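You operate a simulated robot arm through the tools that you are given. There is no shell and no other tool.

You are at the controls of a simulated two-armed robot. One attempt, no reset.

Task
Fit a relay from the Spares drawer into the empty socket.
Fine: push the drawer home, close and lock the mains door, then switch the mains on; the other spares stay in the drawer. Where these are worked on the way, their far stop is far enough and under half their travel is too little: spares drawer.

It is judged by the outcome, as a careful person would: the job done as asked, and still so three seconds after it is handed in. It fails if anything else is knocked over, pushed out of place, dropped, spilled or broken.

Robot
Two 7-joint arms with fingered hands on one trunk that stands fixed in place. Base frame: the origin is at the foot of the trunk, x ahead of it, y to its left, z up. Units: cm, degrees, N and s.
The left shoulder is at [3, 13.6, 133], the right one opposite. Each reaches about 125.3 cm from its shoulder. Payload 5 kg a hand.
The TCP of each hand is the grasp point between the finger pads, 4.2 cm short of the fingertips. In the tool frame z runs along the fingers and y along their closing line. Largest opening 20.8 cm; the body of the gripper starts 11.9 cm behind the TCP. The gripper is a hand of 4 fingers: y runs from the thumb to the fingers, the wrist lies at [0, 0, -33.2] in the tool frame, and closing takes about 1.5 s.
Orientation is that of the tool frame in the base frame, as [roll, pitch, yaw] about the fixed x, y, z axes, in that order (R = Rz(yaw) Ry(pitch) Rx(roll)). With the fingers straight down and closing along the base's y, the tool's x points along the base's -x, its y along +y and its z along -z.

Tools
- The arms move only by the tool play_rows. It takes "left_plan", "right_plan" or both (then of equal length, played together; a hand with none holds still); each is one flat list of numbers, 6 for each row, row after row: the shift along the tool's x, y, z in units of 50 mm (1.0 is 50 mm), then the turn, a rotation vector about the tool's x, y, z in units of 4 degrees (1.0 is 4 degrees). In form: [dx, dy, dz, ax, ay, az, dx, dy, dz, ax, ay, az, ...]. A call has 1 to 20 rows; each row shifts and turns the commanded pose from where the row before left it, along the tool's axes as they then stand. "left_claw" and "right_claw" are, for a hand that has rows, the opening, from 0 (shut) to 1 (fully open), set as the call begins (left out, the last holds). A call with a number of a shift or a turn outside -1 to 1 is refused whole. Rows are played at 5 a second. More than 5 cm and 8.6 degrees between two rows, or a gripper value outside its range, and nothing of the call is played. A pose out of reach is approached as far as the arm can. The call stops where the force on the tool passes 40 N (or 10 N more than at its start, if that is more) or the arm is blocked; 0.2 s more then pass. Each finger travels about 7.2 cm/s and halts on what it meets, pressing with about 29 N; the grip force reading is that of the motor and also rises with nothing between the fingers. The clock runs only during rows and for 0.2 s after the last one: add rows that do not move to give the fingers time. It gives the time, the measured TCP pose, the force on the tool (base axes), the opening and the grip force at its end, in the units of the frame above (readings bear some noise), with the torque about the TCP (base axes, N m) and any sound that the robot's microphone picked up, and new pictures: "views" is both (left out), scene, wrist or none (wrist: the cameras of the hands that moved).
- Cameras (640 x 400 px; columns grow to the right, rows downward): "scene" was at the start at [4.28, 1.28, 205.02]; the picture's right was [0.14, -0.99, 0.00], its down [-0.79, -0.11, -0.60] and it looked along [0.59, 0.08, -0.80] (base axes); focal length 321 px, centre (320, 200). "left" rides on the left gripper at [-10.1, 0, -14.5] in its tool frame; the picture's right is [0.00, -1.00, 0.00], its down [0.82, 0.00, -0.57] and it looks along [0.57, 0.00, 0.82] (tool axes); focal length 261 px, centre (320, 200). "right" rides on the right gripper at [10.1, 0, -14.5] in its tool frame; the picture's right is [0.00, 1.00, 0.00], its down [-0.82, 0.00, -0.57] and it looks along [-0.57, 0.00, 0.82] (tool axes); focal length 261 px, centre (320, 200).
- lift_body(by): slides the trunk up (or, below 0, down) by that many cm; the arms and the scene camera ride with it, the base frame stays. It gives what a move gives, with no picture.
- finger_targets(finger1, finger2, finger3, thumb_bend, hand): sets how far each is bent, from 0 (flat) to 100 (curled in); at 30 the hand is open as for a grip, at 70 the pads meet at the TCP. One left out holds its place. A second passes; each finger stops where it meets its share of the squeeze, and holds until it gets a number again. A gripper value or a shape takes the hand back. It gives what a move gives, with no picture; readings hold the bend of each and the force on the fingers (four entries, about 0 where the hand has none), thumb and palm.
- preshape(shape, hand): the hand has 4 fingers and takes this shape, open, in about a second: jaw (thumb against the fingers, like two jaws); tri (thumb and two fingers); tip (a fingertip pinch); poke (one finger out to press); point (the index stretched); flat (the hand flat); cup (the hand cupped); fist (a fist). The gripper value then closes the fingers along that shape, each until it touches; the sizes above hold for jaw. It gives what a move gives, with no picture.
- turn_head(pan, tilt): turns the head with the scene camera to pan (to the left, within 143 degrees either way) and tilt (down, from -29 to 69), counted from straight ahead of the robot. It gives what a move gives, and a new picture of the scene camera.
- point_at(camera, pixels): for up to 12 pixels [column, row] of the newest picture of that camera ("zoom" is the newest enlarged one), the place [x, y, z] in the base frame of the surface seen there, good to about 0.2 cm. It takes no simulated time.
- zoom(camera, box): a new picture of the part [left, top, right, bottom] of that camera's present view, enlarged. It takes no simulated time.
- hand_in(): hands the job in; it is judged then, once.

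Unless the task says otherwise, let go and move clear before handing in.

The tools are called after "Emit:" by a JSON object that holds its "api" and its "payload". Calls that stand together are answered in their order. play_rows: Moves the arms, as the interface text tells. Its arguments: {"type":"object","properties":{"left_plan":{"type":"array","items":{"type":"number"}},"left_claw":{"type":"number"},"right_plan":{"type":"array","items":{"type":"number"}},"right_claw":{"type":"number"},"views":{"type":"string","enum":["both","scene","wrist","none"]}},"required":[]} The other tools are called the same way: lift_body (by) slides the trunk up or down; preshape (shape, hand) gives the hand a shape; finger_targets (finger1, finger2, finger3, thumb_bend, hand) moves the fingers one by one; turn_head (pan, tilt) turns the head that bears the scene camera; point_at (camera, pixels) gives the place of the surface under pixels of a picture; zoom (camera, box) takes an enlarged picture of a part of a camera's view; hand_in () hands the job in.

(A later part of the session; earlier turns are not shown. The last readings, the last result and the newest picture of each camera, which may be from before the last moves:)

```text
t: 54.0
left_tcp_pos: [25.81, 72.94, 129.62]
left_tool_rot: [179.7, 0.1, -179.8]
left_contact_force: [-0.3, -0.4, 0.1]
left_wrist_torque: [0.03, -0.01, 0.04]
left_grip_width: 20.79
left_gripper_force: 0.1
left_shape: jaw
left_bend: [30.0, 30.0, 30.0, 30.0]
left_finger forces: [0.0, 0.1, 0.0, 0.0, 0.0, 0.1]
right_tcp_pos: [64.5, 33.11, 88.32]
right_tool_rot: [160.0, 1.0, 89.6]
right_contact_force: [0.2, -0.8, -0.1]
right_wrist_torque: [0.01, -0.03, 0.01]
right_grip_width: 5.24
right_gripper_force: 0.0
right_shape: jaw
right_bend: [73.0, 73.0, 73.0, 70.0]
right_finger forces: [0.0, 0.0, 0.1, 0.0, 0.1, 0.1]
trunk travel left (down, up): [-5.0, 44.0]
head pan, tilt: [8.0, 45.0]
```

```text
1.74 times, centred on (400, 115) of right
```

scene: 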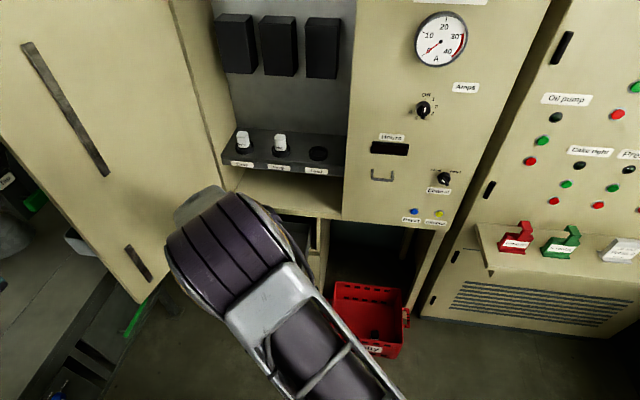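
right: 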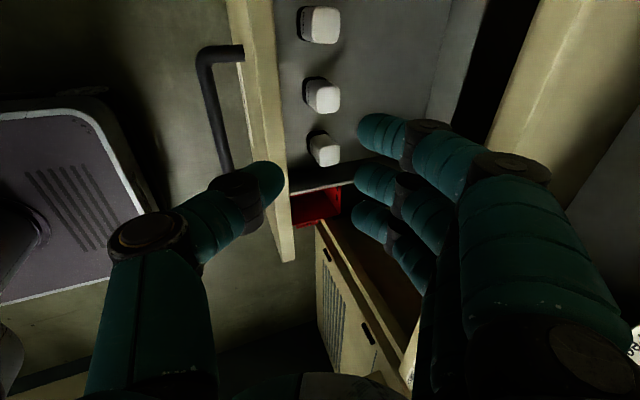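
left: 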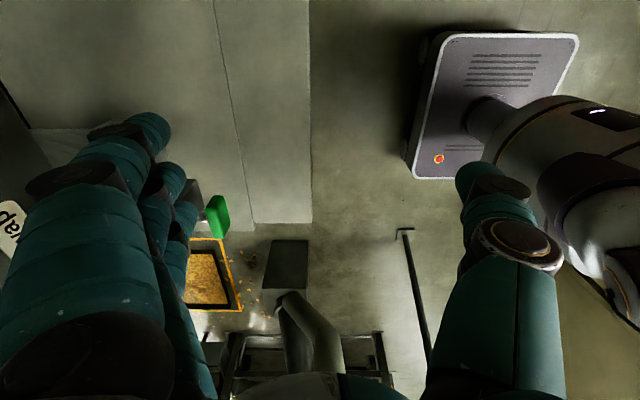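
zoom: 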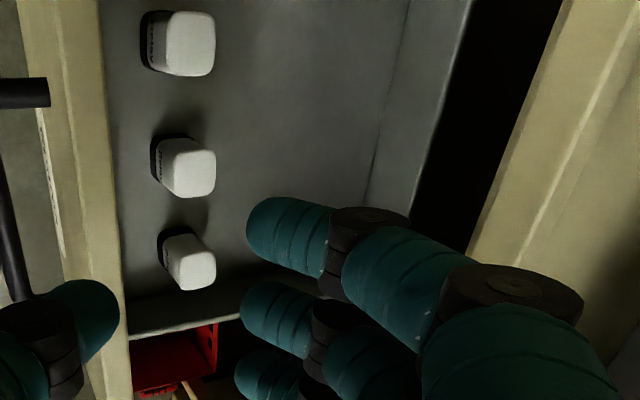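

All three relays stand upright with the label on the −x side. I'll measure their tops and sides precisely.

Emit:
{"api": "point_at", "payload": {"camera": "zoom", "pixels": [[190, 42], [172, 45], [210, 42], [190, 16], [190, 70], [188, 167], [168, 165], [212, 172], [190, 262], [172, 258], [212, 272], [155, 45]]}}

Emit:
{"api": "zoom", "payload": {"camera": "right", "box": [280, 0, 380, 180]}}

```text
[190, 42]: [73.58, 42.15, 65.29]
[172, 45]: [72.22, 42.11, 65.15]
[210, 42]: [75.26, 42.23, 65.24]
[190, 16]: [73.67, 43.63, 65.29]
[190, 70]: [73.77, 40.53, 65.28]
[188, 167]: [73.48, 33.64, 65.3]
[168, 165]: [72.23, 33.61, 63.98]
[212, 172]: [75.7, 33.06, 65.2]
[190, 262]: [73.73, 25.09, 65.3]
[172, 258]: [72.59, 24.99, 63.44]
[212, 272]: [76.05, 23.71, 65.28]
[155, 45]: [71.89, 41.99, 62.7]
```

```text
2.22 times, centred on (330, 90) of right
```

zoom: 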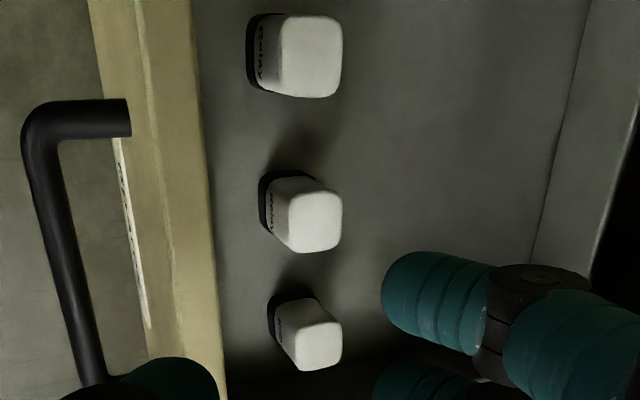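

Emit:
{"api": "zoom", "payload": {"camera": "right", "box": [295, 70, 355, 175]}}

Emit:
{"api": "point_at", "payload": {"camera": "zoom", "pixels": [[320, 245], [390, 245], [320, 300], [390, 300], [320, 330], [390, 320], [340, 100], [400, 100], [330, 50], [400, 40], [345, 140], [405, 130]]}}

```text
3.81 times, centred on (325, 122) of right
```

zoom: 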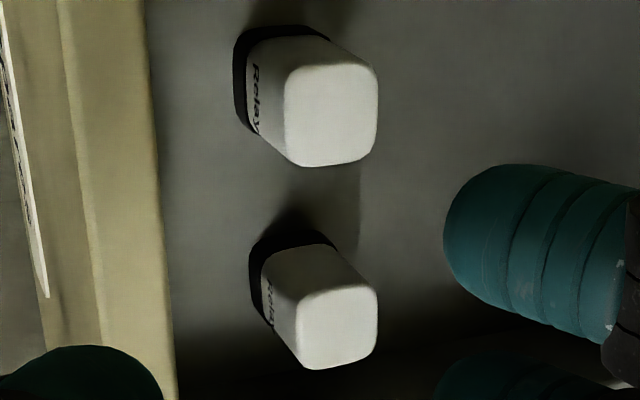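

```text
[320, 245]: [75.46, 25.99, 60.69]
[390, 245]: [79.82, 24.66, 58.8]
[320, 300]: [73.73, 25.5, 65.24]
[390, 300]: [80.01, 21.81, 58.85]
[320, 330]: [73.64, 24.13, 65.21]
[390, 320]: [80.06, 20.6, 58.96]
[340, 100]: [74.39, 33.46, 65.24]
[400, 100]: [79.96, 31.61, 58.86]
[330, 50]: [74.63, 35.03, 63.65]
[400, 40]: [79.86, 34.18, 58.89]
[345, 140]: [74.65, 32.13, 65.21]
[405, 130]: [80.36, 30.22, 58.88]
```

Closing along x won't fit between the relay and the drawer front, so I'll likely grip along y. I'll measure the compartment's right wall near the Feed socket and drawer side walls to check clearances.

Emit:
{"api": "zoom", "payload": {"camera": "scene", "box": [220, 110, 400, 230]}}

Emit:
{"api": "point_at", "payload": {"camera": "zoom", "pixels": [[440, 120], [440, 150], [445, 180], [437, 220], [430, 260], [380, 110], [352, 150], [352, 162], [330, 152], [375, 155], [352, 140], [450, 60]]}}

Emit:
{"api": "point_at", "payload": {"camera": "right", "pixels": [[330, 183], [300, 185], [345, 195], [430, 100], [445, 40], [470, 60], [340, 178], [350, 172]]}}

```text
3.33 times, centred on (310, 170) of scene
```

zoom: 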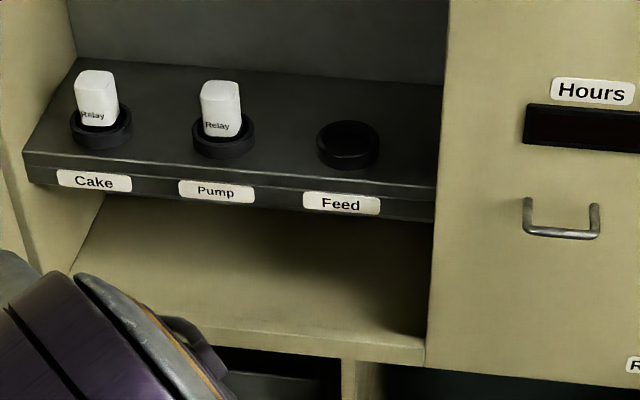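

```text
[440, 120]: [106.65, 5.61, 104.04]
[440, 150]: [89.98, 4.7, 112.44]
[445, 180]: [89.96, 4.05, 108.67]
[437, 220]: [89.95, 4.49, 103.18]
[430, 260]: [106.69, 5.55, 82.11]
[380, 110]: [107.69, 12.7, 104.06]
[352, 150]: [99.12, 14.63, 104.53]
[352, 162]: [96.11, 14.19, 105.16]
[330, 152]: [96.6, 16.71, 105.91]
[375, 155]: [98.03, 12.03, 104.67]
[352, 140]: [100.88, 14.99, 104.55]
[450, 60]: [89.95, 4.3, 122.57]
```

```text
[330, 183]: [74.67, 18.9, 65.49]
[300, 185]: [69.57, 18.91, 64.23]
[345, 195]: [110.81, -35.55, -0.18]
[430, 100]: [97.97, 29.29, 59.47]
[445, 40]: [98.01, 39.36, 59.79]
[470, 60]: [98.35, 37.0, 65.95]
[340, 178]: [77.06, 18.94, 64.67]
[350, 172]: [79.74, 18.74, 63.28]
```

The compartment's right wall is at y≈5 (10 cm from the Feed socket), and the drawer's side walls are low (z≈65.5). I'll try the "tip" hand shape here in free space to see if it gives a slimmer pinch.

Emit:
{"api": "preshape", "payload": {"shape": "tip", "hand": "right"}}

Emit:
{"api": "play_rows", "payload": {"right_plan": [0, 0, 0, 0, 0, 0], "views": "wrist"}}

```text
t: 54.9
left_tcp_pos: [25.85, 73.08, 129.47]
left_tool_rot: [179.9, 0.0, -179.8]
left_contact_force: [0.0, 0.3, 0.7]
left_wrist_torque: [0.0, 0.02, -0.02]
left_grip_width: 20.81
left_gripper_force: 0.0
left_shape: jaw
left_bend: [30.0, 30.0, 30.0, 30.0]
left_finger forces: [0.0, 0.0, 0.0, 0.0, 0.0, 0.1]
right_tcp_pos: [64.56, 33.26, 88.26]
right_tool_rot: [159.9, 0.9, 89.6]
right_contact_force: [-0.5, 0.3, -0.3]
right_wrist_torque: [0.02, 0.02, -0.01]
right_grip_width: 20.8
right_gripper_force: 0.1
right_shape: tip
right_bend: [6.0, 30.0, 6.0, 30.0]
right_finger forces: [0.1, 0.0, 0.0, 0.1, 0.0, 0.1]
trunk travel left (down, up): [-5.0, 44.0]
head pan, tilt: [8.0, 45.0]
```

```text
t: 55.3
left_tcp_pos: [25.76, 72.99, 129.32]
left_tool_rot: [179.9, 0.1, -179.9]
left_contact_force: [-0.3, -0.2, 0.0]
left_wrist_torque: [0.02, 0.0, 0.03]
left_grip_width: 20.78
left_gripper_force: 0.1
left_shape: jaw
left_bend: [30.0, 30.0, 30.0, 30.0]
left_finger forces: [0.0, 0.1, 0.0, 0.0, 0.0, 0.0]
right_tcp_pos: [64.57, 33.19, 88.28]
right_tool_rot: [159.9, 0.9, 89.6]
right_contact_force: [0.1, -0.1, 0.2]
right_wrist_torque: [0.03, -0.01, -0.02]
right_grip_width: 20.78
right_gripper_force: 0.0
right_shape: tip
right_bend: [6.0, 30.0, 6.0, 30.0]
right_finger forces: [0.0, 0.0, 0.0, 0.1, 0.0, 0.0]
trunk travel left (down, up): [-5.0, 44.0]
head pan, tilt: [8.0, 45.0]
```

right: 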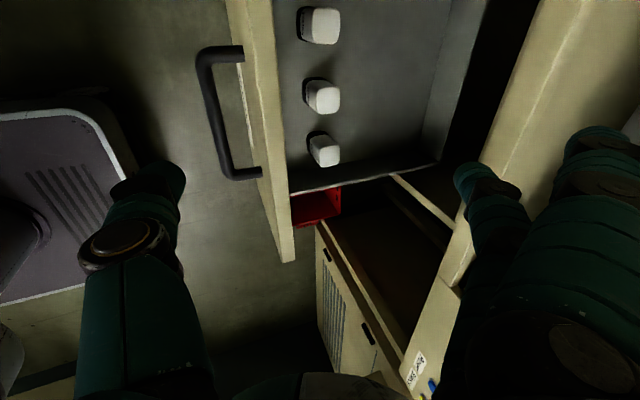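

"Tip" spreads the other fingers too wide, so I'll return to jaw. To grip the middle relay along y with the wrist camera on the far side of the drawer front, I'll roll the hand another +90° here in free space and see whether the wrist allows it.

Emit:
{"api": "preshape", "payload": {"shape": "jaw", "hand": "right"}}

Emit:
{"api": "play_rows", "payload": {"right_plan": [0, 0, -0.1, 0, 0, 1, 0, 0, -0.1, 0, 0, 1, 0, 0, -0.1, 0, 0, 1, 0, 0, -0.1, 0, 0, 1, 0, 0, -0.1, 0, 0, 1, 0, 0, -0.1, 0, 0, 1, 0, 0, -0.1, 0, 0, 1, 0, 0, -0.1, 0, 0, 1, 0, 0, 0, 0, 0, 1, 0, 0, 0, 0, 0, 1, 0, 0, 0, 0, 0, 1, 0, 0, 0, 0, 0, 1, 0, 0, 0, 0, 0, 1, 0, 0, 0, 0, 0, 1, 0, 0, 0, 0, 0, 1, 0, 0, 0, 0, 0, 1, 0, 0, 0, 0, 0, 1, 0, 0, 0, 0, 0, 1, 0, 0, 0, 0, 0, 1, 0, 0, 0, 0, 0, 1], "right_claw": 0.25, "views": "both"}}

```text
t: 56.2
left_tcp_pos: [25.75, 73.02, 129.38]
left_tool_rot: [179.9, 0.1, -179.9]
left_contact_force: [-0.1, 0.3, 0.6]
left_wrist_torque: [-0.01, 0.02, 0.02]
left_grip_width: 20.79
left_gripper_force: 0.0
left_shape: jaw
left_bend: [30.0, 30.0, 30.0, 30.0]
left_finger forces: [0.0, 0.0, 0.0, 0.0, 0.0, 0.0]
right_tcp_pos: [64.58, 33.16, 88.22]
right_tool_rot: [160.0, 0.9, 89.6]
right_contact_force: [-0.2, 0.2, -0.3]
right_wrist_torque: [-0.02, 0.0, 0.01]
right_grip_width: 20.8
right_gripper_force: 0.1
right_shape: jaw
right_bend: [30.0, 30.0, 30.0, 30.0]
right_finger forces: [0.0, 0.1, 0.0, 0.0, 0.0, 0.1]
trunk travel left (down, up): [-5.0, 44.0]
head pan, tilt: [8.0, 45.0]
```

```text
t: 60.4
left_tcp_pos: [25.77, 73.0, 129.38]
left_tool_rot: [180.0, 0.1, -180.0]
left_contact_force: [0.0, 0.2, 0.3]
left_wrist_torque: [0.02, 0.03, -0.01]
left_grip_width: 20.77
left_gripper_force: 0.0
left_shape: jaw
left_bend: [30.0, 30.0, 30.0, 30.0]
left_finger forces: [0.0, 0.0, 0.0, 0.0, 0.1, 0.0]
right_tcp_pos: [62.92, 33.39, 92.0]
right_tool_rot: [175.6, -19.6, 10.5]
right_contact_force: [1.1, -0.4, -0.3]
right_wrist_torque: [0.0, 0.02, -0.02]
right_grip_width: 5.27
right_gripper_force: 0.1
right_shape: jaw
right_bend: [73.0, 73.0, 73.0, 70.0]
right_finger forces: [0.1, 0.0, 0.0, 0.0, 0.1, 0.0]
trunk travel left (down, up): [-5.0, 44.0]
head pan, tilt: [8.0, 45.0]
```

scene: 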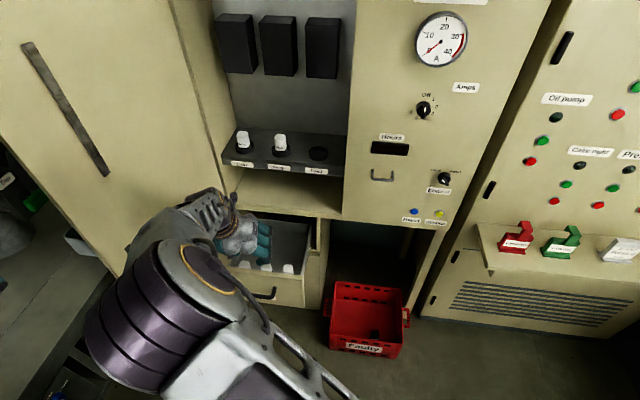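
right: 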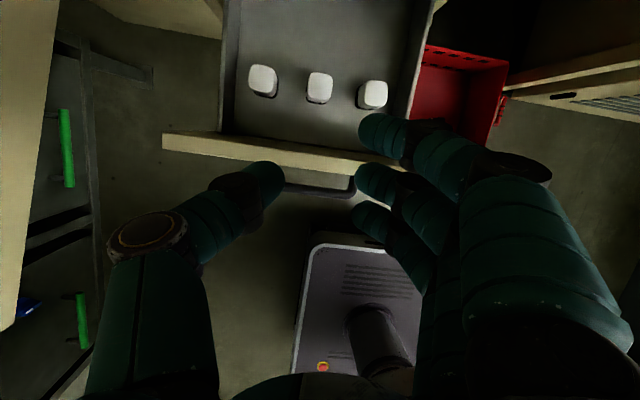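

The hand rolled to yaw ≈10° fine, and the three relays are visible at (262,80), (320,88), (372,95). I'll finish the roll to 0° and go above the middle relay, staying above the drawer front.

Emit:
{"api": "play_rows", "payload": {"right_plan": [0, 0, 0, 0, 0, 1, 0, 0, 0, 0, 0, 1, 0, 0, 0, 0, 0, 0.6, 0.658, 0, 0.238, 0, 0, 0, 0.658, 0, 0.238, 0, 0, 0, 0.658, 0.09, 0.238, 0, 0, 0, -0.231, 0, 0.639, 0, 0, 0, -0.231, 0, 0.639, 0, 0, 0, -0.231, 0, 0.639, 0, 0, 0], "views": "both"}}

Emit:
{"api": "zoom", "payload": {"camera": "right", "box": [220, 40, 440, 220]}}

```text
t: 62.4
left_tcp_pos: [25.83, 73.1, 129.43]
left_tool_rot: [-179.9, 0.1, -179.9]
left_contact_force: [0.2, -0.3, -0.8]
left_wrist_torque: [-0.07, 0.06, 0.0]
left_grip_width: 20.77
left_gripper_force: 0.0
left_shape: jaw
left_bend: [30.0, 30.0, 30.0, 30.0]
left_finger forces: [0.0, 0.0, 0.0, 0.0, 0.0, 0.0]
right_tcp_pos: [73.62, 32.68, 81.86]
right_tool_rot: [179.2, -20.2, -0.5]
right_contact_force: [0.0, -0.4, 1.7]
right_wrist_torque: [-0.04, 0.12, 0.0]
right_grip_width: 5.25
right_gripper_force: 0.0
right_shape: jaw
right_bend: [73.0, 73.0, 73.0, 70.0]
right_finger forces: [0.0, 0.0, 0.1, 0.0, 0.1, 0.1]
trunk travel left (down, up): [-5.0, 44.0]
head pan, tilt: [8.0, 45.0]
```

scene: 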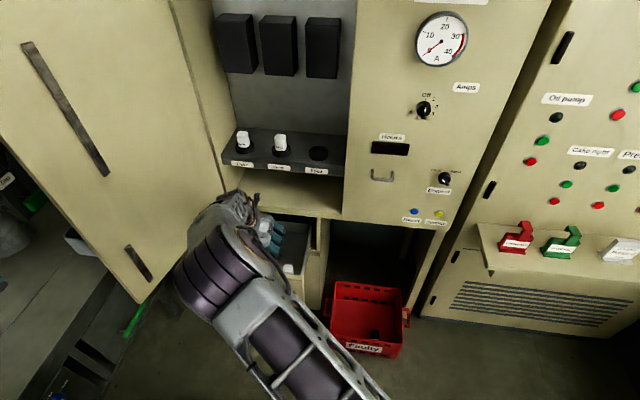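
right: 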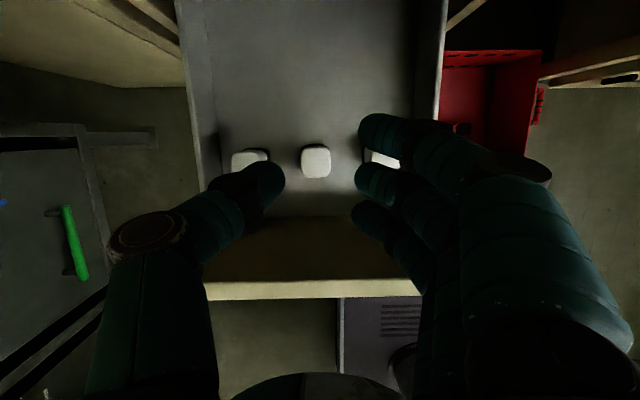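

```text
2.22 times, centred on (330, 130) of right
```

zoom: 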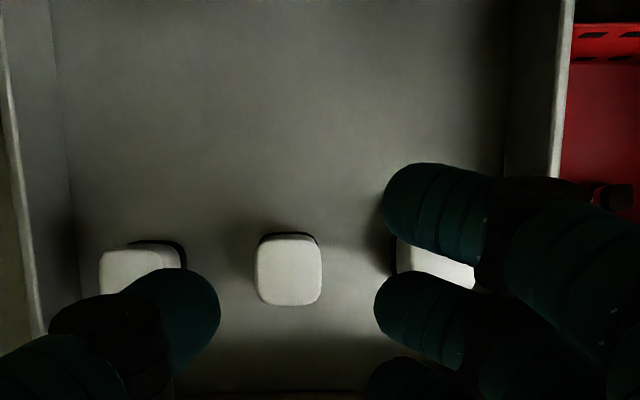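

Emit:
{"api": "point_at", "payload": {"camera": "zoom", "pixels": [[289, 268], [262, 268], [316, 268], [289, 240], [289, 298], [440, 262], [125, 270], [250, 150], [560, 150], [25, 200]]}}

Emit:
{"api": "point_at", "payload": {"camera": "right", "pixels": [[365, 125], [362, 180], [360, 215], [276, 178], [400, 130], [420, 150], [300, 290]]}}

```text
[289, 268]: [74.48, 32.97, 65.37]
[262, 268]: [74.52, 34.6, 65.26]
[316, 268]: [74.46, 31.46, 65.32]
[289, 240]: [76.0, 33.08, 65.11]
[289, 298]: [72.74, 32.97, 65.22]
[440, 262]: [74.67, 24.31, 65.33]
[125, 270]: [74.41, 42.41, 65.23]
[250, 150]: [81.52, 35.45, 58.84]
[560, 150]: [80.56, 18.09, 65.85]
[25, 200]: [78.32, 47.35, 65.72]
```

```text
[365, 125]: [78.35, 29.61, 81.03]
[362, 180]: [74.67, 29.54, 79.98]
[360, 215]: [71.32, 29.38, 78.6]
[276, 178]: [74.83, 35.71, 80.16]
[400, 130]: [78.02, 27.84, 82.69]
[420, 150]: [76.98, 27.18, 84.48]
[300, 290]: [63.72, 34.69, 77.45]
```

The middle relay's centre is (74.4, 33.0), top z 65.3, and the pinch line is nearly over it (needs +0.35 cm in y). I'll lower 11 cm first and check alignment.

Emit:
{"api": "play_rows", "payload": {"right_plan": [-0.187, -0.07, 0.517, 0, 0, 0, -0.187, 0, 0.517, 0, 0, 0, -0.187, 0, 0.517, 0, 0, 0, -0.187, 0, 0.517, 0, 0, 0], "views": "wrist"}}

Emit:
{"api": "zoom", "payload": {"camera": "right", "box": [220, 60, 440, 240]}}

```text
t: 63.4
left_tcp_pos: [25.85, 73.03, 129.35]
left_tool_rot: [180.0, 0.1, -180.0]
left_contact_force: [0.0, -0.2, 0.3]
left_wrist_torque: [-0.01, 0.05, -0.03]
left_grip_width: 20.79
left_gripper_force: 0.1
left_shape: jaw
left_bend: [30.0, 30.0, 30.0, 30.0]
left_finger forces: [0.1, 0.1, 0.0, 0.0, 0.0, 0.1]
right_tcp_pos: [73.47, 32.64, 70.89]
right_tool_rot: [179.2, -20.2, -0.4]
right_contact_force: [0.8, 0.9, 0.6]
right_wrist_torque: [-0.01, 0.11, 0.01]
right_grip_width: 5.27
right_gripper_force: 0.1
right_shape: jaw
right_bend: [73.0, 73.0, 73.0, 70.0]
right_finger forces: [0.1, 0.0, 0.0, 0.0, 0.0, 0.0]
trunk travel left (down, up): [-5.0, 44.0]
head pan, tilt: [8.0, 45.0]
```

right: 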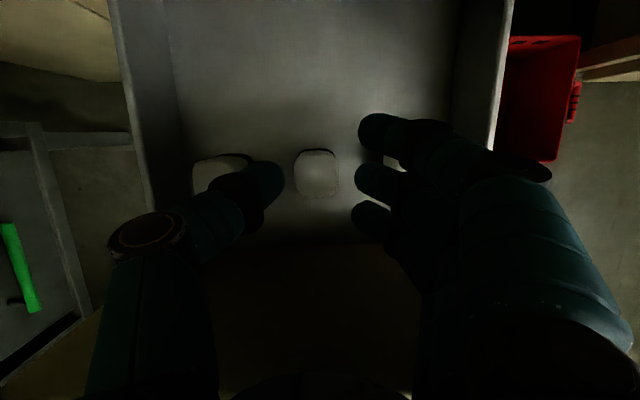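

```text
2.22 times, centred on (330, 150) of right
```

zoom: 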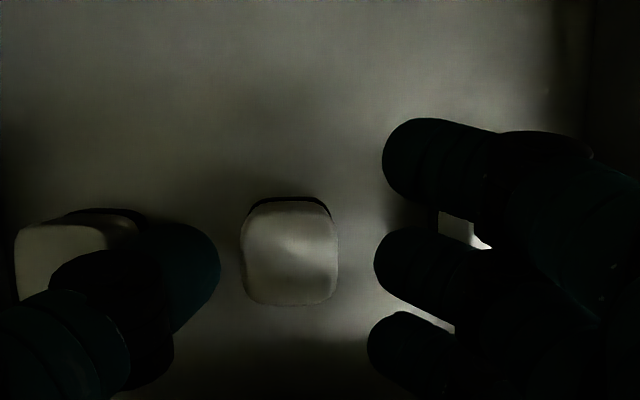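

Alignment is close; the relay is 0.3 cm toward the thumb. I shift +0.35 cm in y and lower the last 5 cm slowly, then check before closing.

Emit:
{"api": "play_rows", "payload": {"right_plan": [0.03, -0.09, 0.01, 0, 0, 0, -0.088, 0, 0.244, 0, 0, 0, -0.088, 0, 0.244, 0, 0, 0, -0.088, 0, 0.244, 0, 0, 0, -0.088, 0, 0.244, 0, 0, 0], "views": "wrist"}}

Emit:
{"api": "zoom", "payload": {"camera": "right", "box": [220, 60, 440, 240]}}

```text
t: 64.6
left_tcp_pos: [25.69, 72.98, 129.32]
left_tool_rot: [180.0, 0.1, 179.9]
left_contact_force: [0.6, 0.5, -1.2]
left_wrist_torque: [-0.12, 0.15, -0.03]
left_grip_width: 20.81
left_gripper_force: 0.0
left_shape: jaw
left_bend: [30.0, 30.0, 30.0, 30.0]
left_finger forces: [0.0, 0.0, 0.0, 0.1, 0.0, 0.0]
right_tcp_pos: [74.39, 33.34, 66.93]
right_tool_rot: [179.4, -20.8, -0.5]
right_contact_force: [0.9, -5.8, 20.6]
right_wrist_torque: [0.39, 2.05, 0.63]
right_grip_width: 5.24
right_gripper_force: 0.1
right_shape: jaw
right_bend: [73.0, 73.0, 73.0, 70.0]
right_finger forces: [0.0, 0.0, 0.1, 0.0, 0.0, 17.6]
trunk travel left (down, up): [-5.0, 44.0]
head pan, tilt: [8.0, 45.0]
stopped in row 5 (right hand): the force on the tool passed its limit at 52 N (the readings are from after the stop); the commanded pose is now the measured one
```

right: 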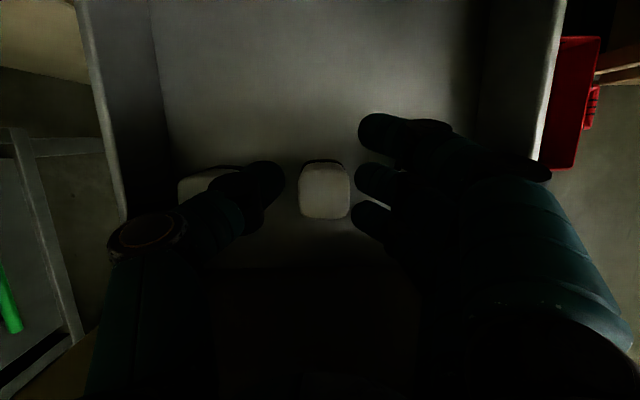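

```text
2.22 times, centred on (330, 150) of right
```

zoom: 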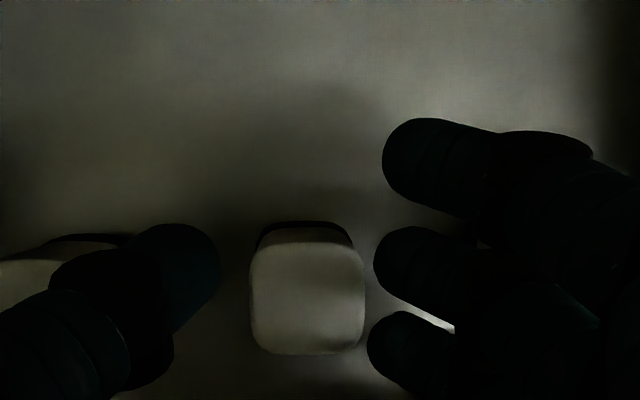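

The palm heel (not the fingers) touched the drawer front's top edge at TCP z 66.9. I'll rise, straighten the hand to 15° tilt to clear the front, re-centre, and lower again.

Emit:
{"api": "play_rows", "payload": {"right_plan": [0.178, 0, -0.468, 0, 0, 0, 0, 0, 0, 0, -0.72, 0, 0, 0, 0, 0, -0.72, 0, -0.097, 0.06, -0.026, 0, 0, 0, -0.052, 0, 0.193, 0, 0, 0, -0.052, 0, 0.193, 0, 0, 0], "views": "wrist"}}

Emit:
{"api": "zoom", "payload": {"camera": "right", "box": [220, 60, 440, 240]}}

```text
t: 66.0
left_tcp_pos: [25.72, 73.05, 129.36]
left_tool_rot: [179.8, 0.1, -180.0]
left_contact_force: [-0.3, 0.4, 0.8]
left_wrist_torque: [0.02, 0.02, -0.02]
left_grip_width: 20.83
left_gripper_force: 0.0
left_shape: jaw
left_bend: [30.0, 30.0, 30.0, 30.0]
left_finger forces: [0.1, 0.0, 0.0, 0.0, 0.0, 0.0]
right_tcp_pos: [73.84, 33.05, 67.32]
right_tool_rot: [179.4, -14.7, -0.6]
right_contact_force: [-0.3, -0.1, 0.0]
right_wrist_torque: [-0.06, 0.02, 0.0]
right_grip_width: 5.26
right_gripper_force: 0.0
right_shape: jaw
right_bend: [73.0, 73.0, 73.0, 70.0]
right_finger forces: [0.0, 0.0, 0.0, 0.1, 0.0, 0.0]
trunk travel left (down, up): [-5.0, 44.0]
head pan, tilt: [8.0, 45.0]
```

right: 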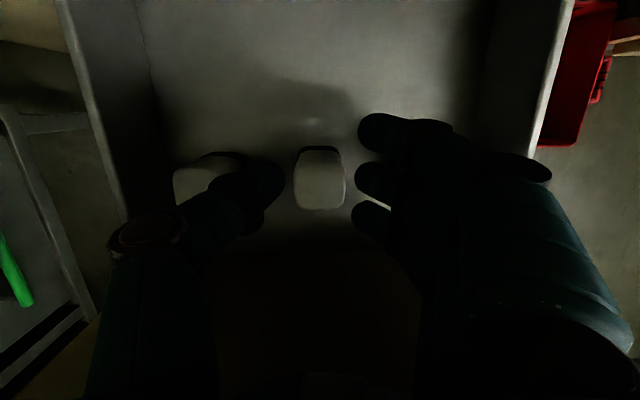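

```text
2.22 times, centred on (330, 150) of right
```

zoom: 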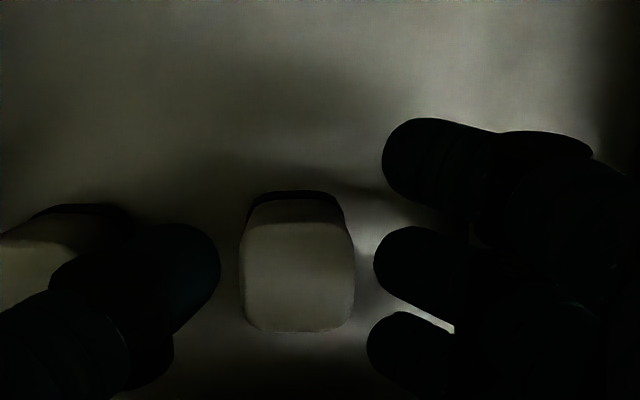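

The relay (px (320,183)) is centred between thumb and middle finger with no contact. I lower 1.9 cm and close gently.

Emit:
{"api": "play_rows", "payload": {"right_plan": [-0.05, 0, 0.185, 0, 0, 0, -0.05, 0, 0.185, 0, 0, 0], "views": "wrist"}}

Emit:
{"api": "play_rows", "payload": {"right_plan": [0, 0, 0, 0, 0, 0, 0, 0, 0, 0, 0, 0, 0, 0, 0, 0, 0, 0, 0, 0, 0, 0, 0, 0, 0, 0, 0, 0, 0, 0, 0, 0, 0, 0, 0, 0], "right_claw": 0.12, "views": "wrist"}}

Emit:
{"api": "zoom", "payload": {"camera": "right", "box": [220, 60, 440, 240]}}

```text
t: 66.6
left_tcp_pos: [25.9, 72.98, 129.45]
left_tool_rot: [179.8, 0.1, -180.0]
left_contact_force: [0.3, -0.6, 0.6]
left_wrist_torque: [0.01, 0.02, -0.02]
left_grip_width: 20.78
left_gripper_force: 0.2
left_shape: jaw
left_bend: [30.0, 30.0, 30.0, 30.0]
left_finger forces: [0.0, 0.0, 0.1, 0.2, 0.0, 0.0]
right_tcp_pos: [73.73, 33.15, 65.37]
right_tool_rot: [179.5, -14.9, -0.5]
right_contact_force: [1.5, 0.6, 3.2]
right_wrist_torque: [-0.04, 0.38, -0.02]
right_grip_width: 5.2
right_gripper_force: 0.1
right_shape: jaw
right_bend: [73.0, 73.0, 73.0, 70.0]
right_finger forces: [0.1, 0.4, 0.0, 0.0, 0.5, 2.3]
trunk travel left (down, up): [-5.0, 44.0]
head pan, tilt: [8.0, 45.0]
```

right: 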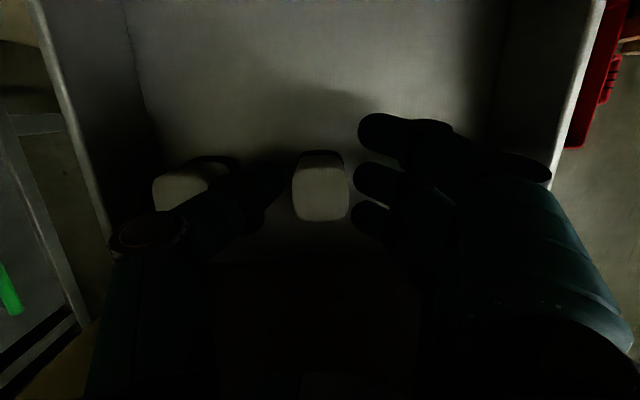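

```text
t: 68.0
left_tcp_pos: [25.7, 72.91, 129.54]
left_tool_rot: [179.9, 0.1, -180.0]
left_contact_force: [0.1, -0.4, -0.5]
left_wrist_torque: [0.0, -0.03, -0.02]
left_grip_width: 20.8
left_gripper_force: 0.0
left_shape: jaw
left_bend: [30.0, 30.0, 30.0, 30.0]
left_finger forces: [0.0, 0.1, 0.0, 0.0, 0.0, 0.0]
right_tcp_pos: [73.74, 32.97, 65.4]
right_tool_rot: [179.4, -14.8, -0.6]
right_contact_force: [0.2, 0.8, 8.1]
right_wrist_torque: [-0.07, 0.36, -0.03]
right_grip_width: 2.17
right_gripper_force: 29.1
right_shape: jaw
right_bend: [70.0, 72.0, 71.0, 71.0]
right_finger forces: [0.0, 12.9, 11.5, 0.0, 24.4, 1.6]
trunk travel left (down, up): [-5.0, 44.0]
head pan, tilt: [8.0, 45.0]
```

right: 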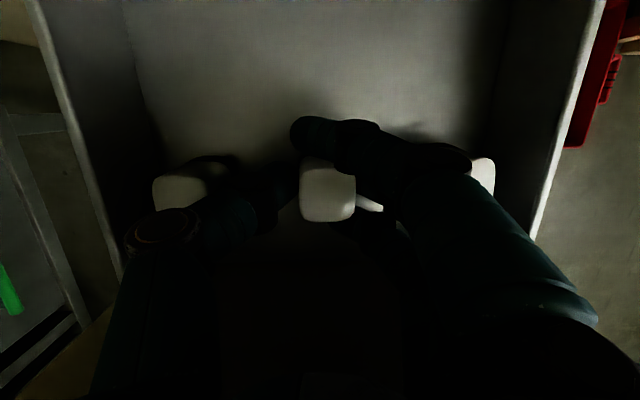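

```text
2.22 times, centred on (330, 150) of right
```

zoom: 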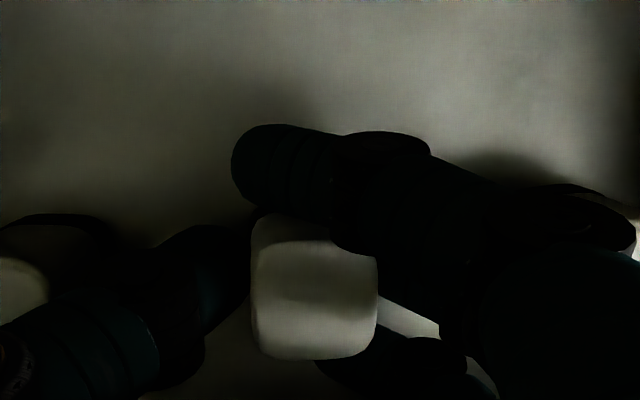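

Gripped: finger 2 12.9 N, finger 3 11.5 N, thumb 24.4 N. I'll lift it 1.5 cm and carry it 6 cm toward +x inside the drawer, so it can be re-gripped front-to-back with room for the thumb.

Emit:
{"api": "play_rows", "payload": {"right_plan": [0.039, 0, -0.145, 0, 0, 0, 0.039, 0, -0.145, 0, 0, 0, 0.2, 0, 0.052, 0, 0, 0, 0.2, 0, 0.052, 0, 0, 0, 0.2, 0, 0.052, 0, 0, 0, 0.2, 0, 0.052, 0, 0, 0, 0.2, 0, 0.052, 0, 0, 0, 0.2, 0, 0.052, 0, 0, 0], "views": "both"}}

Emit:
{"api": "zoom", "payload": {"camera": "right", "box": [220, 60, 440, 240]}}

```text
t: 69.8
left_tcp_pos: [25.86, 72.97, 129.36]
left_tool_rot: [180.0, 0.1, -180.0]
left_contact_force: [0.7, 0.0, 0.8]
left_wrist_torque: [0.0, 0.05, -0.01]
left_grip_width: 20.79
left_gripper_force: 0.1
left_shape: jaw
left_bend: [30.0, 30.0, 30.0, 30.0]
left_finger forces: [0.0, 0.0, 0.0, 0.0, 0.0, 0.0]
right_tcp_pos: [79.94, 32.97, 66.86]
right_tool_rot: [179.3, -14.8, -0.5]
right_contact_force: [0.0, -0.1, -1.3]
right_wrist_torque: [0.03, 0.0, 0.02]
right_grip_width: 1.92
right_gripper_force: 28.9
right_shape: jaw
right_bend: [70.0, 72.0, 72.0, 71.0]
right_finger forces: [0.0, 16.2, 1.6, 0.0, 17.0, 0.0]
trunk travel left (down, up): [-5.0, 44.0]
head pan, tilt: [8.0, 45.0]
```

scene: 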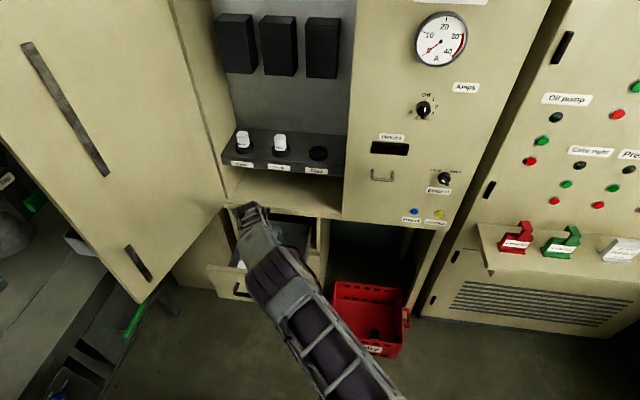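
right: 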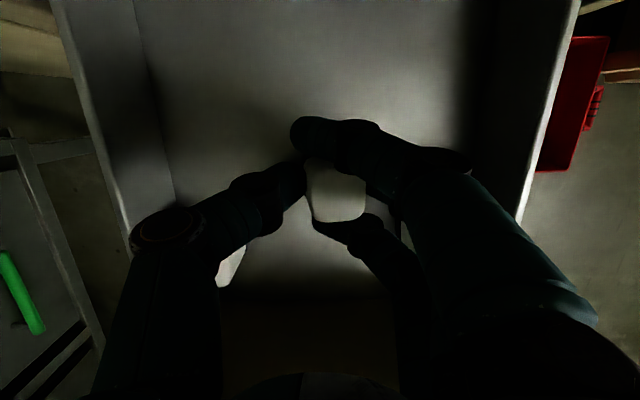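

```text
2.22 times, centred on (330, 150) of right
```

zoom: 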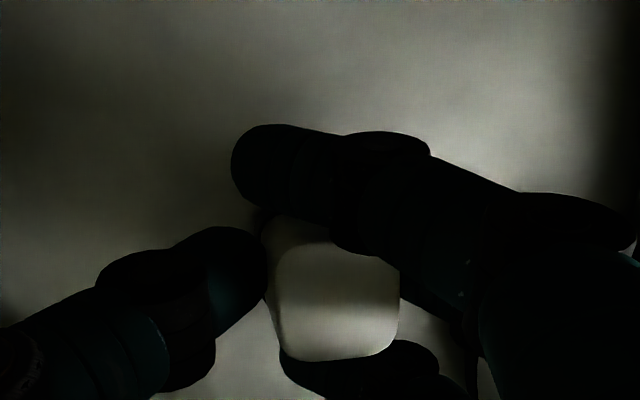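

The relay is lifted and hanging in the grip at the new place. I lower it 1.5 cm to the drawer floor.

Emit:
{"api": "play_rows", "payload": {"right_plan": [-0.026, 0, 0.097, 0, 0, 0, -0.026, 0, 0.097, 0, 0, 0, -0.018, 0, 0.068, 0, 0, 0, -0.008, 0, 0.029, 0, 0, 0], "views": "wrist"}}

Emit:
{"api": "zoom", "payload": {"camera": "right", "box": [220, 60, 440, 240]}}

```text
t: 70.8
left_tcp_pos: [25.71, 73.05, 129.38]
left_tool_rot: [180.0, 0.0, -179.9]
left_contact_force: [0.3, -0.3, -0.4]
left_wrist_torque: [0.0, -0.05, 0.0]
left_grip_width: 20.78
left_gripper_force: 0.0
left_shape: jaw
left_bend: [30.0, 30.0, 30.0, 30.0]
left_finger forces: [0.0, 0.0, 0.0, 0.0, 0.0, 0.0]
right_tcp_pos: [80.07, 32.98, 65.57]
right_tool_rot: [179.5, -15.0, -0.5]
right_contact_force: [1.0, 0.6, 4.7]
right_wrist_torque: [-0.09, -0.03, 0.02]
right_grip_width: 1.91
right_gripper_force: 29.2
right_shape: jaw
right_bend: [70.0, 72.0, 72.0, 71.0]
right_finger forces: [0.1, 16.0, 1.7, 0.0, 18.4, 0.0]
trunk travel left (down, up): [-5.0, 44.0]
head pan, tilt: [8.0, 45.0]
```

right: 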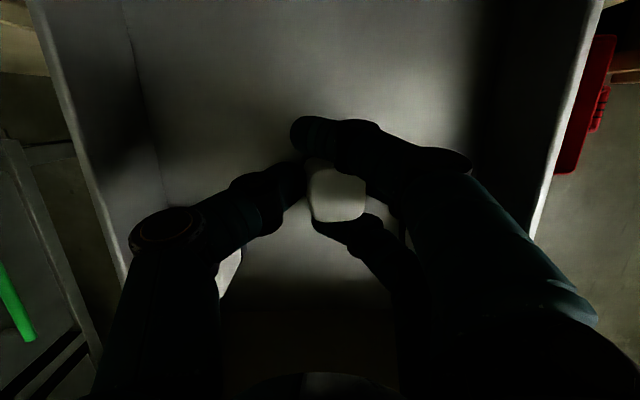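

```text
2.22 times, centred on (330, 150) of right
```

zoom: 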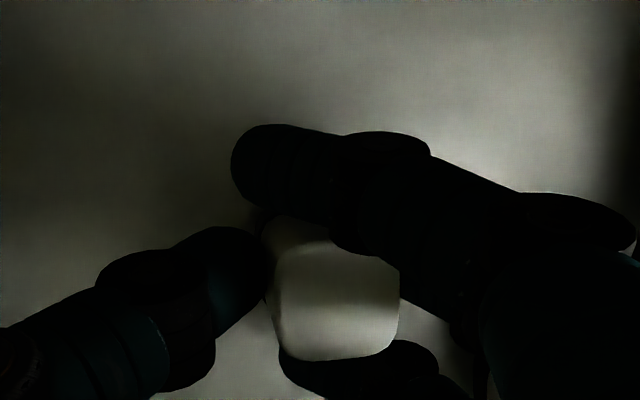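

Floor contact (4.7 N). Releasing the relay to stand on the drawer floor.

Emit:
{"api": "play_rows", "payload": {"right_plan": [0, 0, 0, 0, 0, 0, 0, 0, 0, 0, 0, 0, 0, 0, 0, 0, 0, 0, 0, 0, 0, 0, 0, 0, 0, 0, 0, 0, 0, 0], "right_claw": 0.27, "views": "wrist"}}

Emit:
{"api": "zoom", "payload": {"camera": "right", "box": [220, 60, 440, 240]}}

```text
t: 72.0
left_tcp_pos: [25.8, 73.06, 129.4]
left_tool_rot: [179.9, 0.0, 180.0]
left_contact_force: [-0.2, -0.4, -0.8]
left_wrist_torque: [-0.01, -0.01, -0.01]
left_grip_width: 20.78
left_gripper_force: 0.0
left_shape: jaw
left_bend: [30.0, 30.0, 30.0, 30.0]
left_finger forces: [0.1, 0.1, 0.0, 0.1, 0.0, 0.1]
right_tcp_pos: [80.06, 33.0, 65.28]
right_tool_rot: [179.4, -14.8, -0.6]
right_contact_force: [0.3, -0.4, 0.9]
right_wrist_torque: [-0.01, -0.01, -0.01]
right_grip_width: 5.57
right_gripper_force: 0.1
right_shape: jaw
right_bend: [73.0, 73.0, 73.0, 70.0]
right_finger forces: [0.0, 0.1, 0.0, 0.1, 0.1, 0.0]
trunk travel left (down, up): [-5.0, 44.0]
head pan, tilt: [8.0, 45.0]
```

right: 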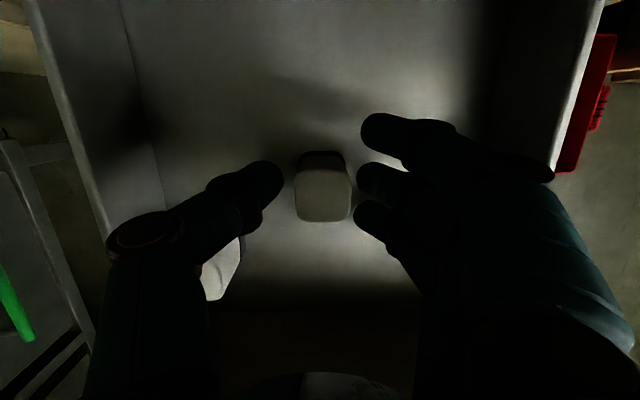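

```text
2.22 times, centred on (330, 150) of right
```

zoom: 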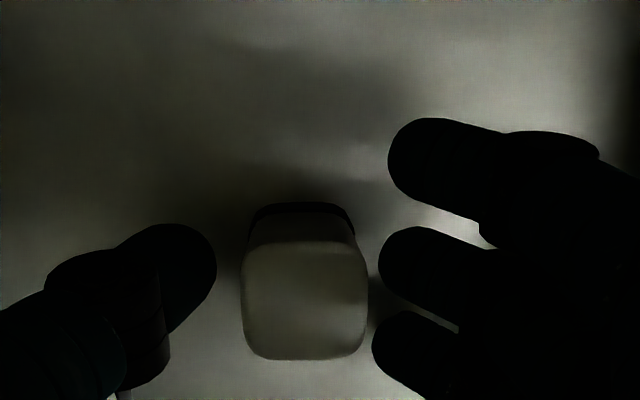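

The relay stands upright and free at its new spot. I'll raise the hand straight up and measure the relay's new position.

Emit:
{"api": "play_rows", "payload": {"right_plan": [0.052, 0, -0.193, 0, 0, 0, 0.078, 0, -0.29, 0, 0, 0, 0.145, 0, -0.541, 0, 0, 0, 0.145, 0, -0.541, 0, 0, 0, 0.145, 0, -0.541, 0, 0, 0, 0.145, 0, -0.541, 0, 0, 0, 0.145, 0, -0.541, 0, 0, 0], "views": "wrist"}}

Emit:
{"api": "zoom", "payload": {"camera": "right", "box": [220, 80, 440, 260]}}

```text
t: 73.6
left_tcp_pos: [25.73, 73.02, 129.41]
left_tool_rot: [179.9, 0.2, -179.8]
left_contact_force: [-0.5, -0.6, 0.0]
left_wrist_torque: [0.02, -0.1, -0.05]
left_grip_width: 20.8
left_gripper_force: 0.1
left_shape: jaw
left_bend: [30.0, 30.0, 30.0, 30.0]
left_finger forces: [0.0, 0.0, 0.1, 0.0, 0.2, 0.0]
right_tcp_pos: [79.98, 33.31, 81.74]
right_tool_rot: [179.3, -14.6, -0.5]
right_contact_force: [-1.6, 0.8, -1.5]
right_wrist_torque: [0.02, -0.14, 0.0]
right_grip_width: 5.6
right_gripper_force: 0.2
right_shape: jaw
right_bend: [73.0, 73.0, 73.0, 70.0]
right_finger forces: [0.1, 0.1, 0.0, 0.0, 0.1, 0.1]
trunk travel left (down, up): [-5.0, 44.0]
head pan, tilt: [8.0, 45.0]
```

right: 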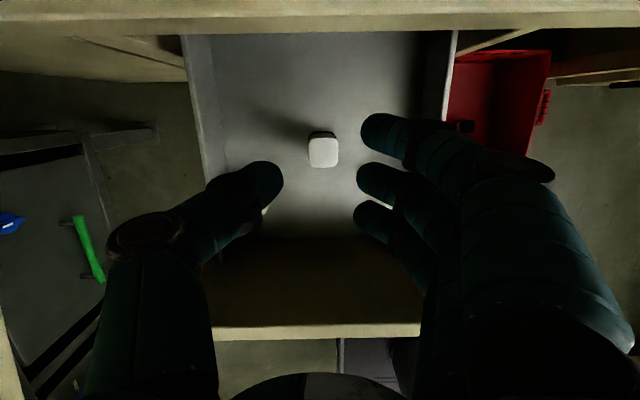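

```text
2.22 times, centred on (330, 170) of right
```

zoom: 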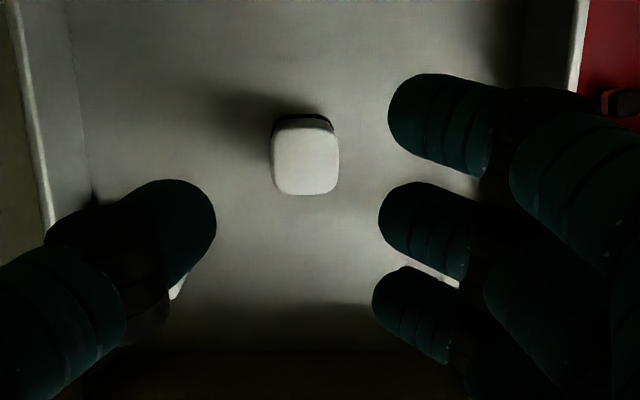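

Emit:
{"api": "point_at", "payload": {"camera": "zoom", "pixels": [[306, 160], [280, 160], [333, 160], [306, 133], [306, 188], [282, 135], [330, 135], [282, 185], [330, 188], [315, 118]]}}

Emit:
{"api": "point_at", "payload": {"camera": "right", "pixels": [[300, 330], [400, 328], [330, 15], [330, 30], [300, 300]]}}

```text
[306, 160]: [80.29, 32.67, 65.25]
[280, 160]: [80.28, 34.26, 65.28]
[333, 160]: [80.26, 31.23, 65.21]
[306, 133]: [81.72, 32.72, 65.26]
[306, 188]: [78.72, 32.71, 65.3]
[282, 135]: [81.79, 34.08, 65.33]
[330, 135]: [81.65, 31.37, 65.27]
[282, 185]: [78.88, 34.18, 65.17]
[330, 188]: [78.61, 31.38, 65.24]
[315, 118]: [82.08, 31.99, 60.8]
```

```text
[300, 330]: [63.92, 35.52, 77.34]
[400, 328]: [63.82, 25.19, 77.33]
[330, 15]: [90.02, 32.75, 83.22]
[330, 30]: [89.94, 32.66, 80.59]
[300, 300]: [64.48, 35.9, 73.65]
```

Relay now stands at (80.25, 32.7) with the drawer front at x 64.5 and rail at x 90. I raise the hand back a bit and roll it −90° so it closes along x.

Emit:
{"api": "play_rows", "payload": {"right_plan": [-0.248, 0.033, -0.62, 0, 0, 0, -0.248, 0.033, -0.62, 0, 0, 0, -0.248, 0.033, -0.62, 0, 0, 0, 0, 0, 0, 0, 0, -1, 0, 0, 0, 0, 0, -1, 0, 0, 0, 0, 0, -1, 0, 0, 0, 0, 0, -1, 0, 0, 0, 0, 0, -1, 0, 0, 0, 0, 0, -1, 0, 0, 0, 0, 0, -1, 0, 0, 0, 0, 0, -1, 0, 0, 0, 0, 0, -1, 0, 0, 0, 0, 0, -1, 0, 0, 0, 0, 0, -1, 0, 0, 0, 0, 0, -1, 0, 0, 0, 0, 0, -1, 0, 0, 0, 0, 0, -1, 0, 0, 0, 0, 0, -1, 0, 0, 0, 0, 0, -1, 0, 0, 0, 0, 0, -1], "views": "none"}}

Emit:
{"api": "play_rows", "payload": {"right_plan": [0, 0, 0, 0, 0, -1, 0, 0, 0, 0, 0, -1, 0, 0, 0, 0, 0, -1, 0, 0, 0, 0, 0, -1, 0, 0, 0, 0, 0, -1, 0, 0, 0, 0, 0, -0.5, 0, 0, 0, -1, 0, 0, 0, 0, 0, -0.75, 0, 0], "views": "both"}}

```text
t: 77.8
left_tcp_pos: [25.9, 72.93, 129.41]
left_tool_rot: [179.8, 0.2, 180.0]
left_contact_force: [0.1, -0.4, 0.1]
left_wrist_torque: [0.01, 0.0, 0.01]
left_grip_width: 20.8
left_gripper_force: 0.0
left_shape: jaw
left_bend: [30.0, 30.0, 30.0, 30.0]
left_finger forces: [0.1, 0.0, 0.1, 0.1, 0.1, 0.1]
right_tcp_pos: [74.01, 32.69, 89.9]
right_tool_rot: [166.1, -4.8, 68.0]
right_contact_force: [0.2, 0.7, 0.2]
right_wrist_torque: [0.02, 0.0, 0.0]
right_grip_width: 5.58
right_gripper_force: 0.1
right_shape: jaw
right_bend: [73.0, 73.0, 73.0, 70.0]
right_finger forces: [0.0, 0.0, 0.1, 0.0, 0.0, 0.0]
trunk travel left (down, up): [-5.0, 44.0]
head pan, tilt: [8.0, 45.0]
```

```text
t: 79.6
left_tcp_pos: [25.73, 72.96, 129.4]
left_tool_rot: [179.8, 0.1, -180.0]
left_contact_force: [-0.1, -0.1, 0.0]
left_wrist_torque: [0.02, 0.03, 0.01]
left_grip_width: 20.78
left_gripper_force: 0.1
left_shape: jaw
left_bend: [30.0, 30.0, 30.0, 30.0]
left_finger forces: [0.0, 0.0, 0.0, 0.0, 0.0, 0.0]
right_tcp_pos: [74.15, 32.77, 89.93]
right_tool_rot: [158.3, 0.5, 89.3]
right_contact_force: [-0.4, 0.0, -0.4]
right_wrist_torque: [0.0, 0.06, -0.04]
right_grip_width: 5.58
right_gripper_force: 0.0
right_shape: jaw
right_bend: [73.0, 73.0, 73.0, 70.0]
right_finger forces: [0.0, 0.0, 0.0, 0.0, 0.1, 0.0]
trunk travel left (down, up): [-5.0, 44.0]
head pan, tilt: [8.0, 45.0]
```

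scene: 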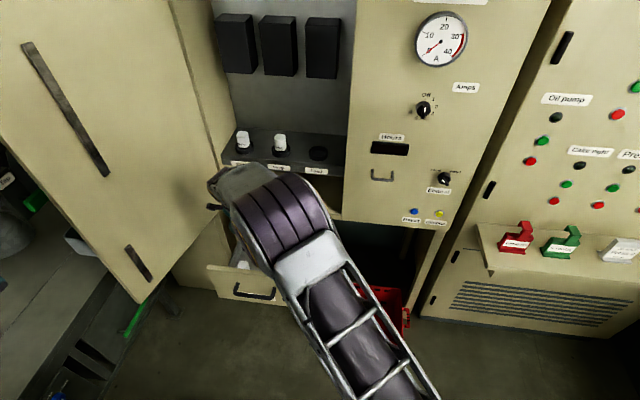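
right: 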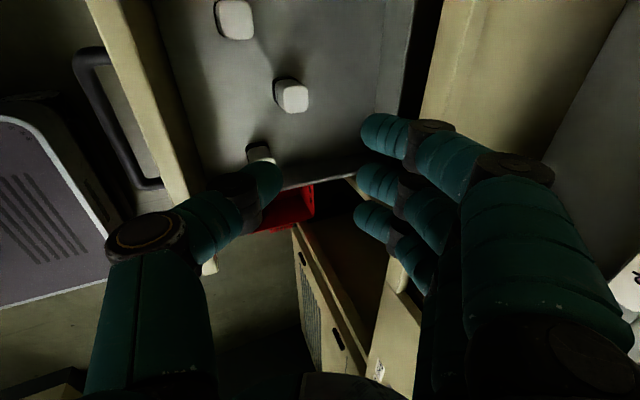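

At yaw ≈90°, 22° tilt; the relocated relay is at (292,95). I move above it (x 79.45) and check alignment before descending.

Emit:
{"api": "play_rows", "payload": {"right_plan": [0, 0.106, 0.688, 0, 0, -0.18, 0, 0.106, 0.688, 0, 0, 0, 0, 0.106, 0.688, 0, 0, 0, 0, -0.074, 0.186, 0, 0, 0, 0, -0.074, 0.186, 0, 0, 0, 0, -0.074, 0.186, 0, 0, 0], "views": "wrist"}}

Emit:
{"api": "zoom", "payload": {"camera": "right", "box": [210, 50, 430, 230]}}

```text
t: 81.0
left_tcp_pos: [25.79, 72.91, 129.37]
left_tool_rot: [180.0, 0.1, 180.0]
left_contact_force: [-0.3, 0.1, 0.4]
left_wrist_torque: [-0.02, -0.02, 0.02]
left_grip_width: 20.8
left_gripper_force: 0.0
left_shape: jaw
left_bend: [30.0, 30.0, 30.0, 30.0]
left_finger forces: [0.0, 0.0, 0.0, 0.0, 0.0, 0.1]
right_tcp_pos: [79.27, 32.67, 77.85]
right_tool_rot: [158.2, 0.8, 90.0]
right_contact_force: [0.4, 0.2, 0.4]
right_wrist_torque: [0.04, 0.04, 0.0]
right_grip_width: 5.57
right_gripper_force: 0.1
right_shape: jaw
right_bend: [73.0, 73.0, 73.0, 70.0]
right_finger forces: [0.0, 0.1, 0.0, 0.0, 0.0, 0.0]
trunk travel left (down, up): [-5.0, 44.0]
head pan, tilt: [8.0, 45.0]
```

right: 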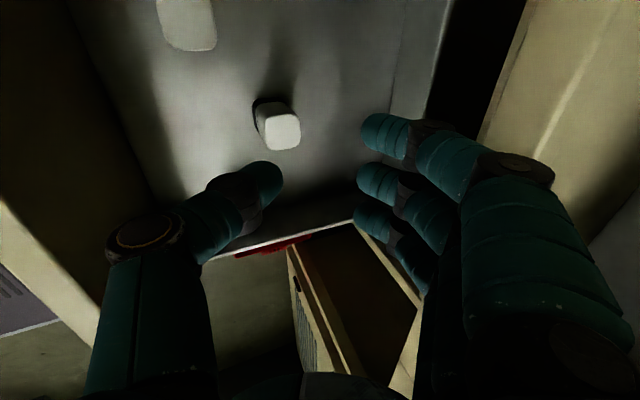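

```text
2.22 times, centred on (320, 140) of right
```

zoom: 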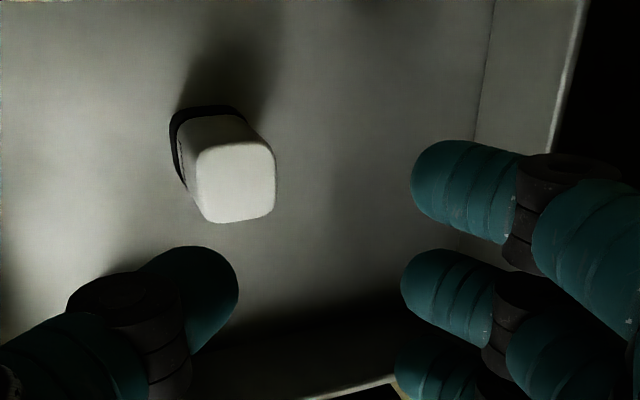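

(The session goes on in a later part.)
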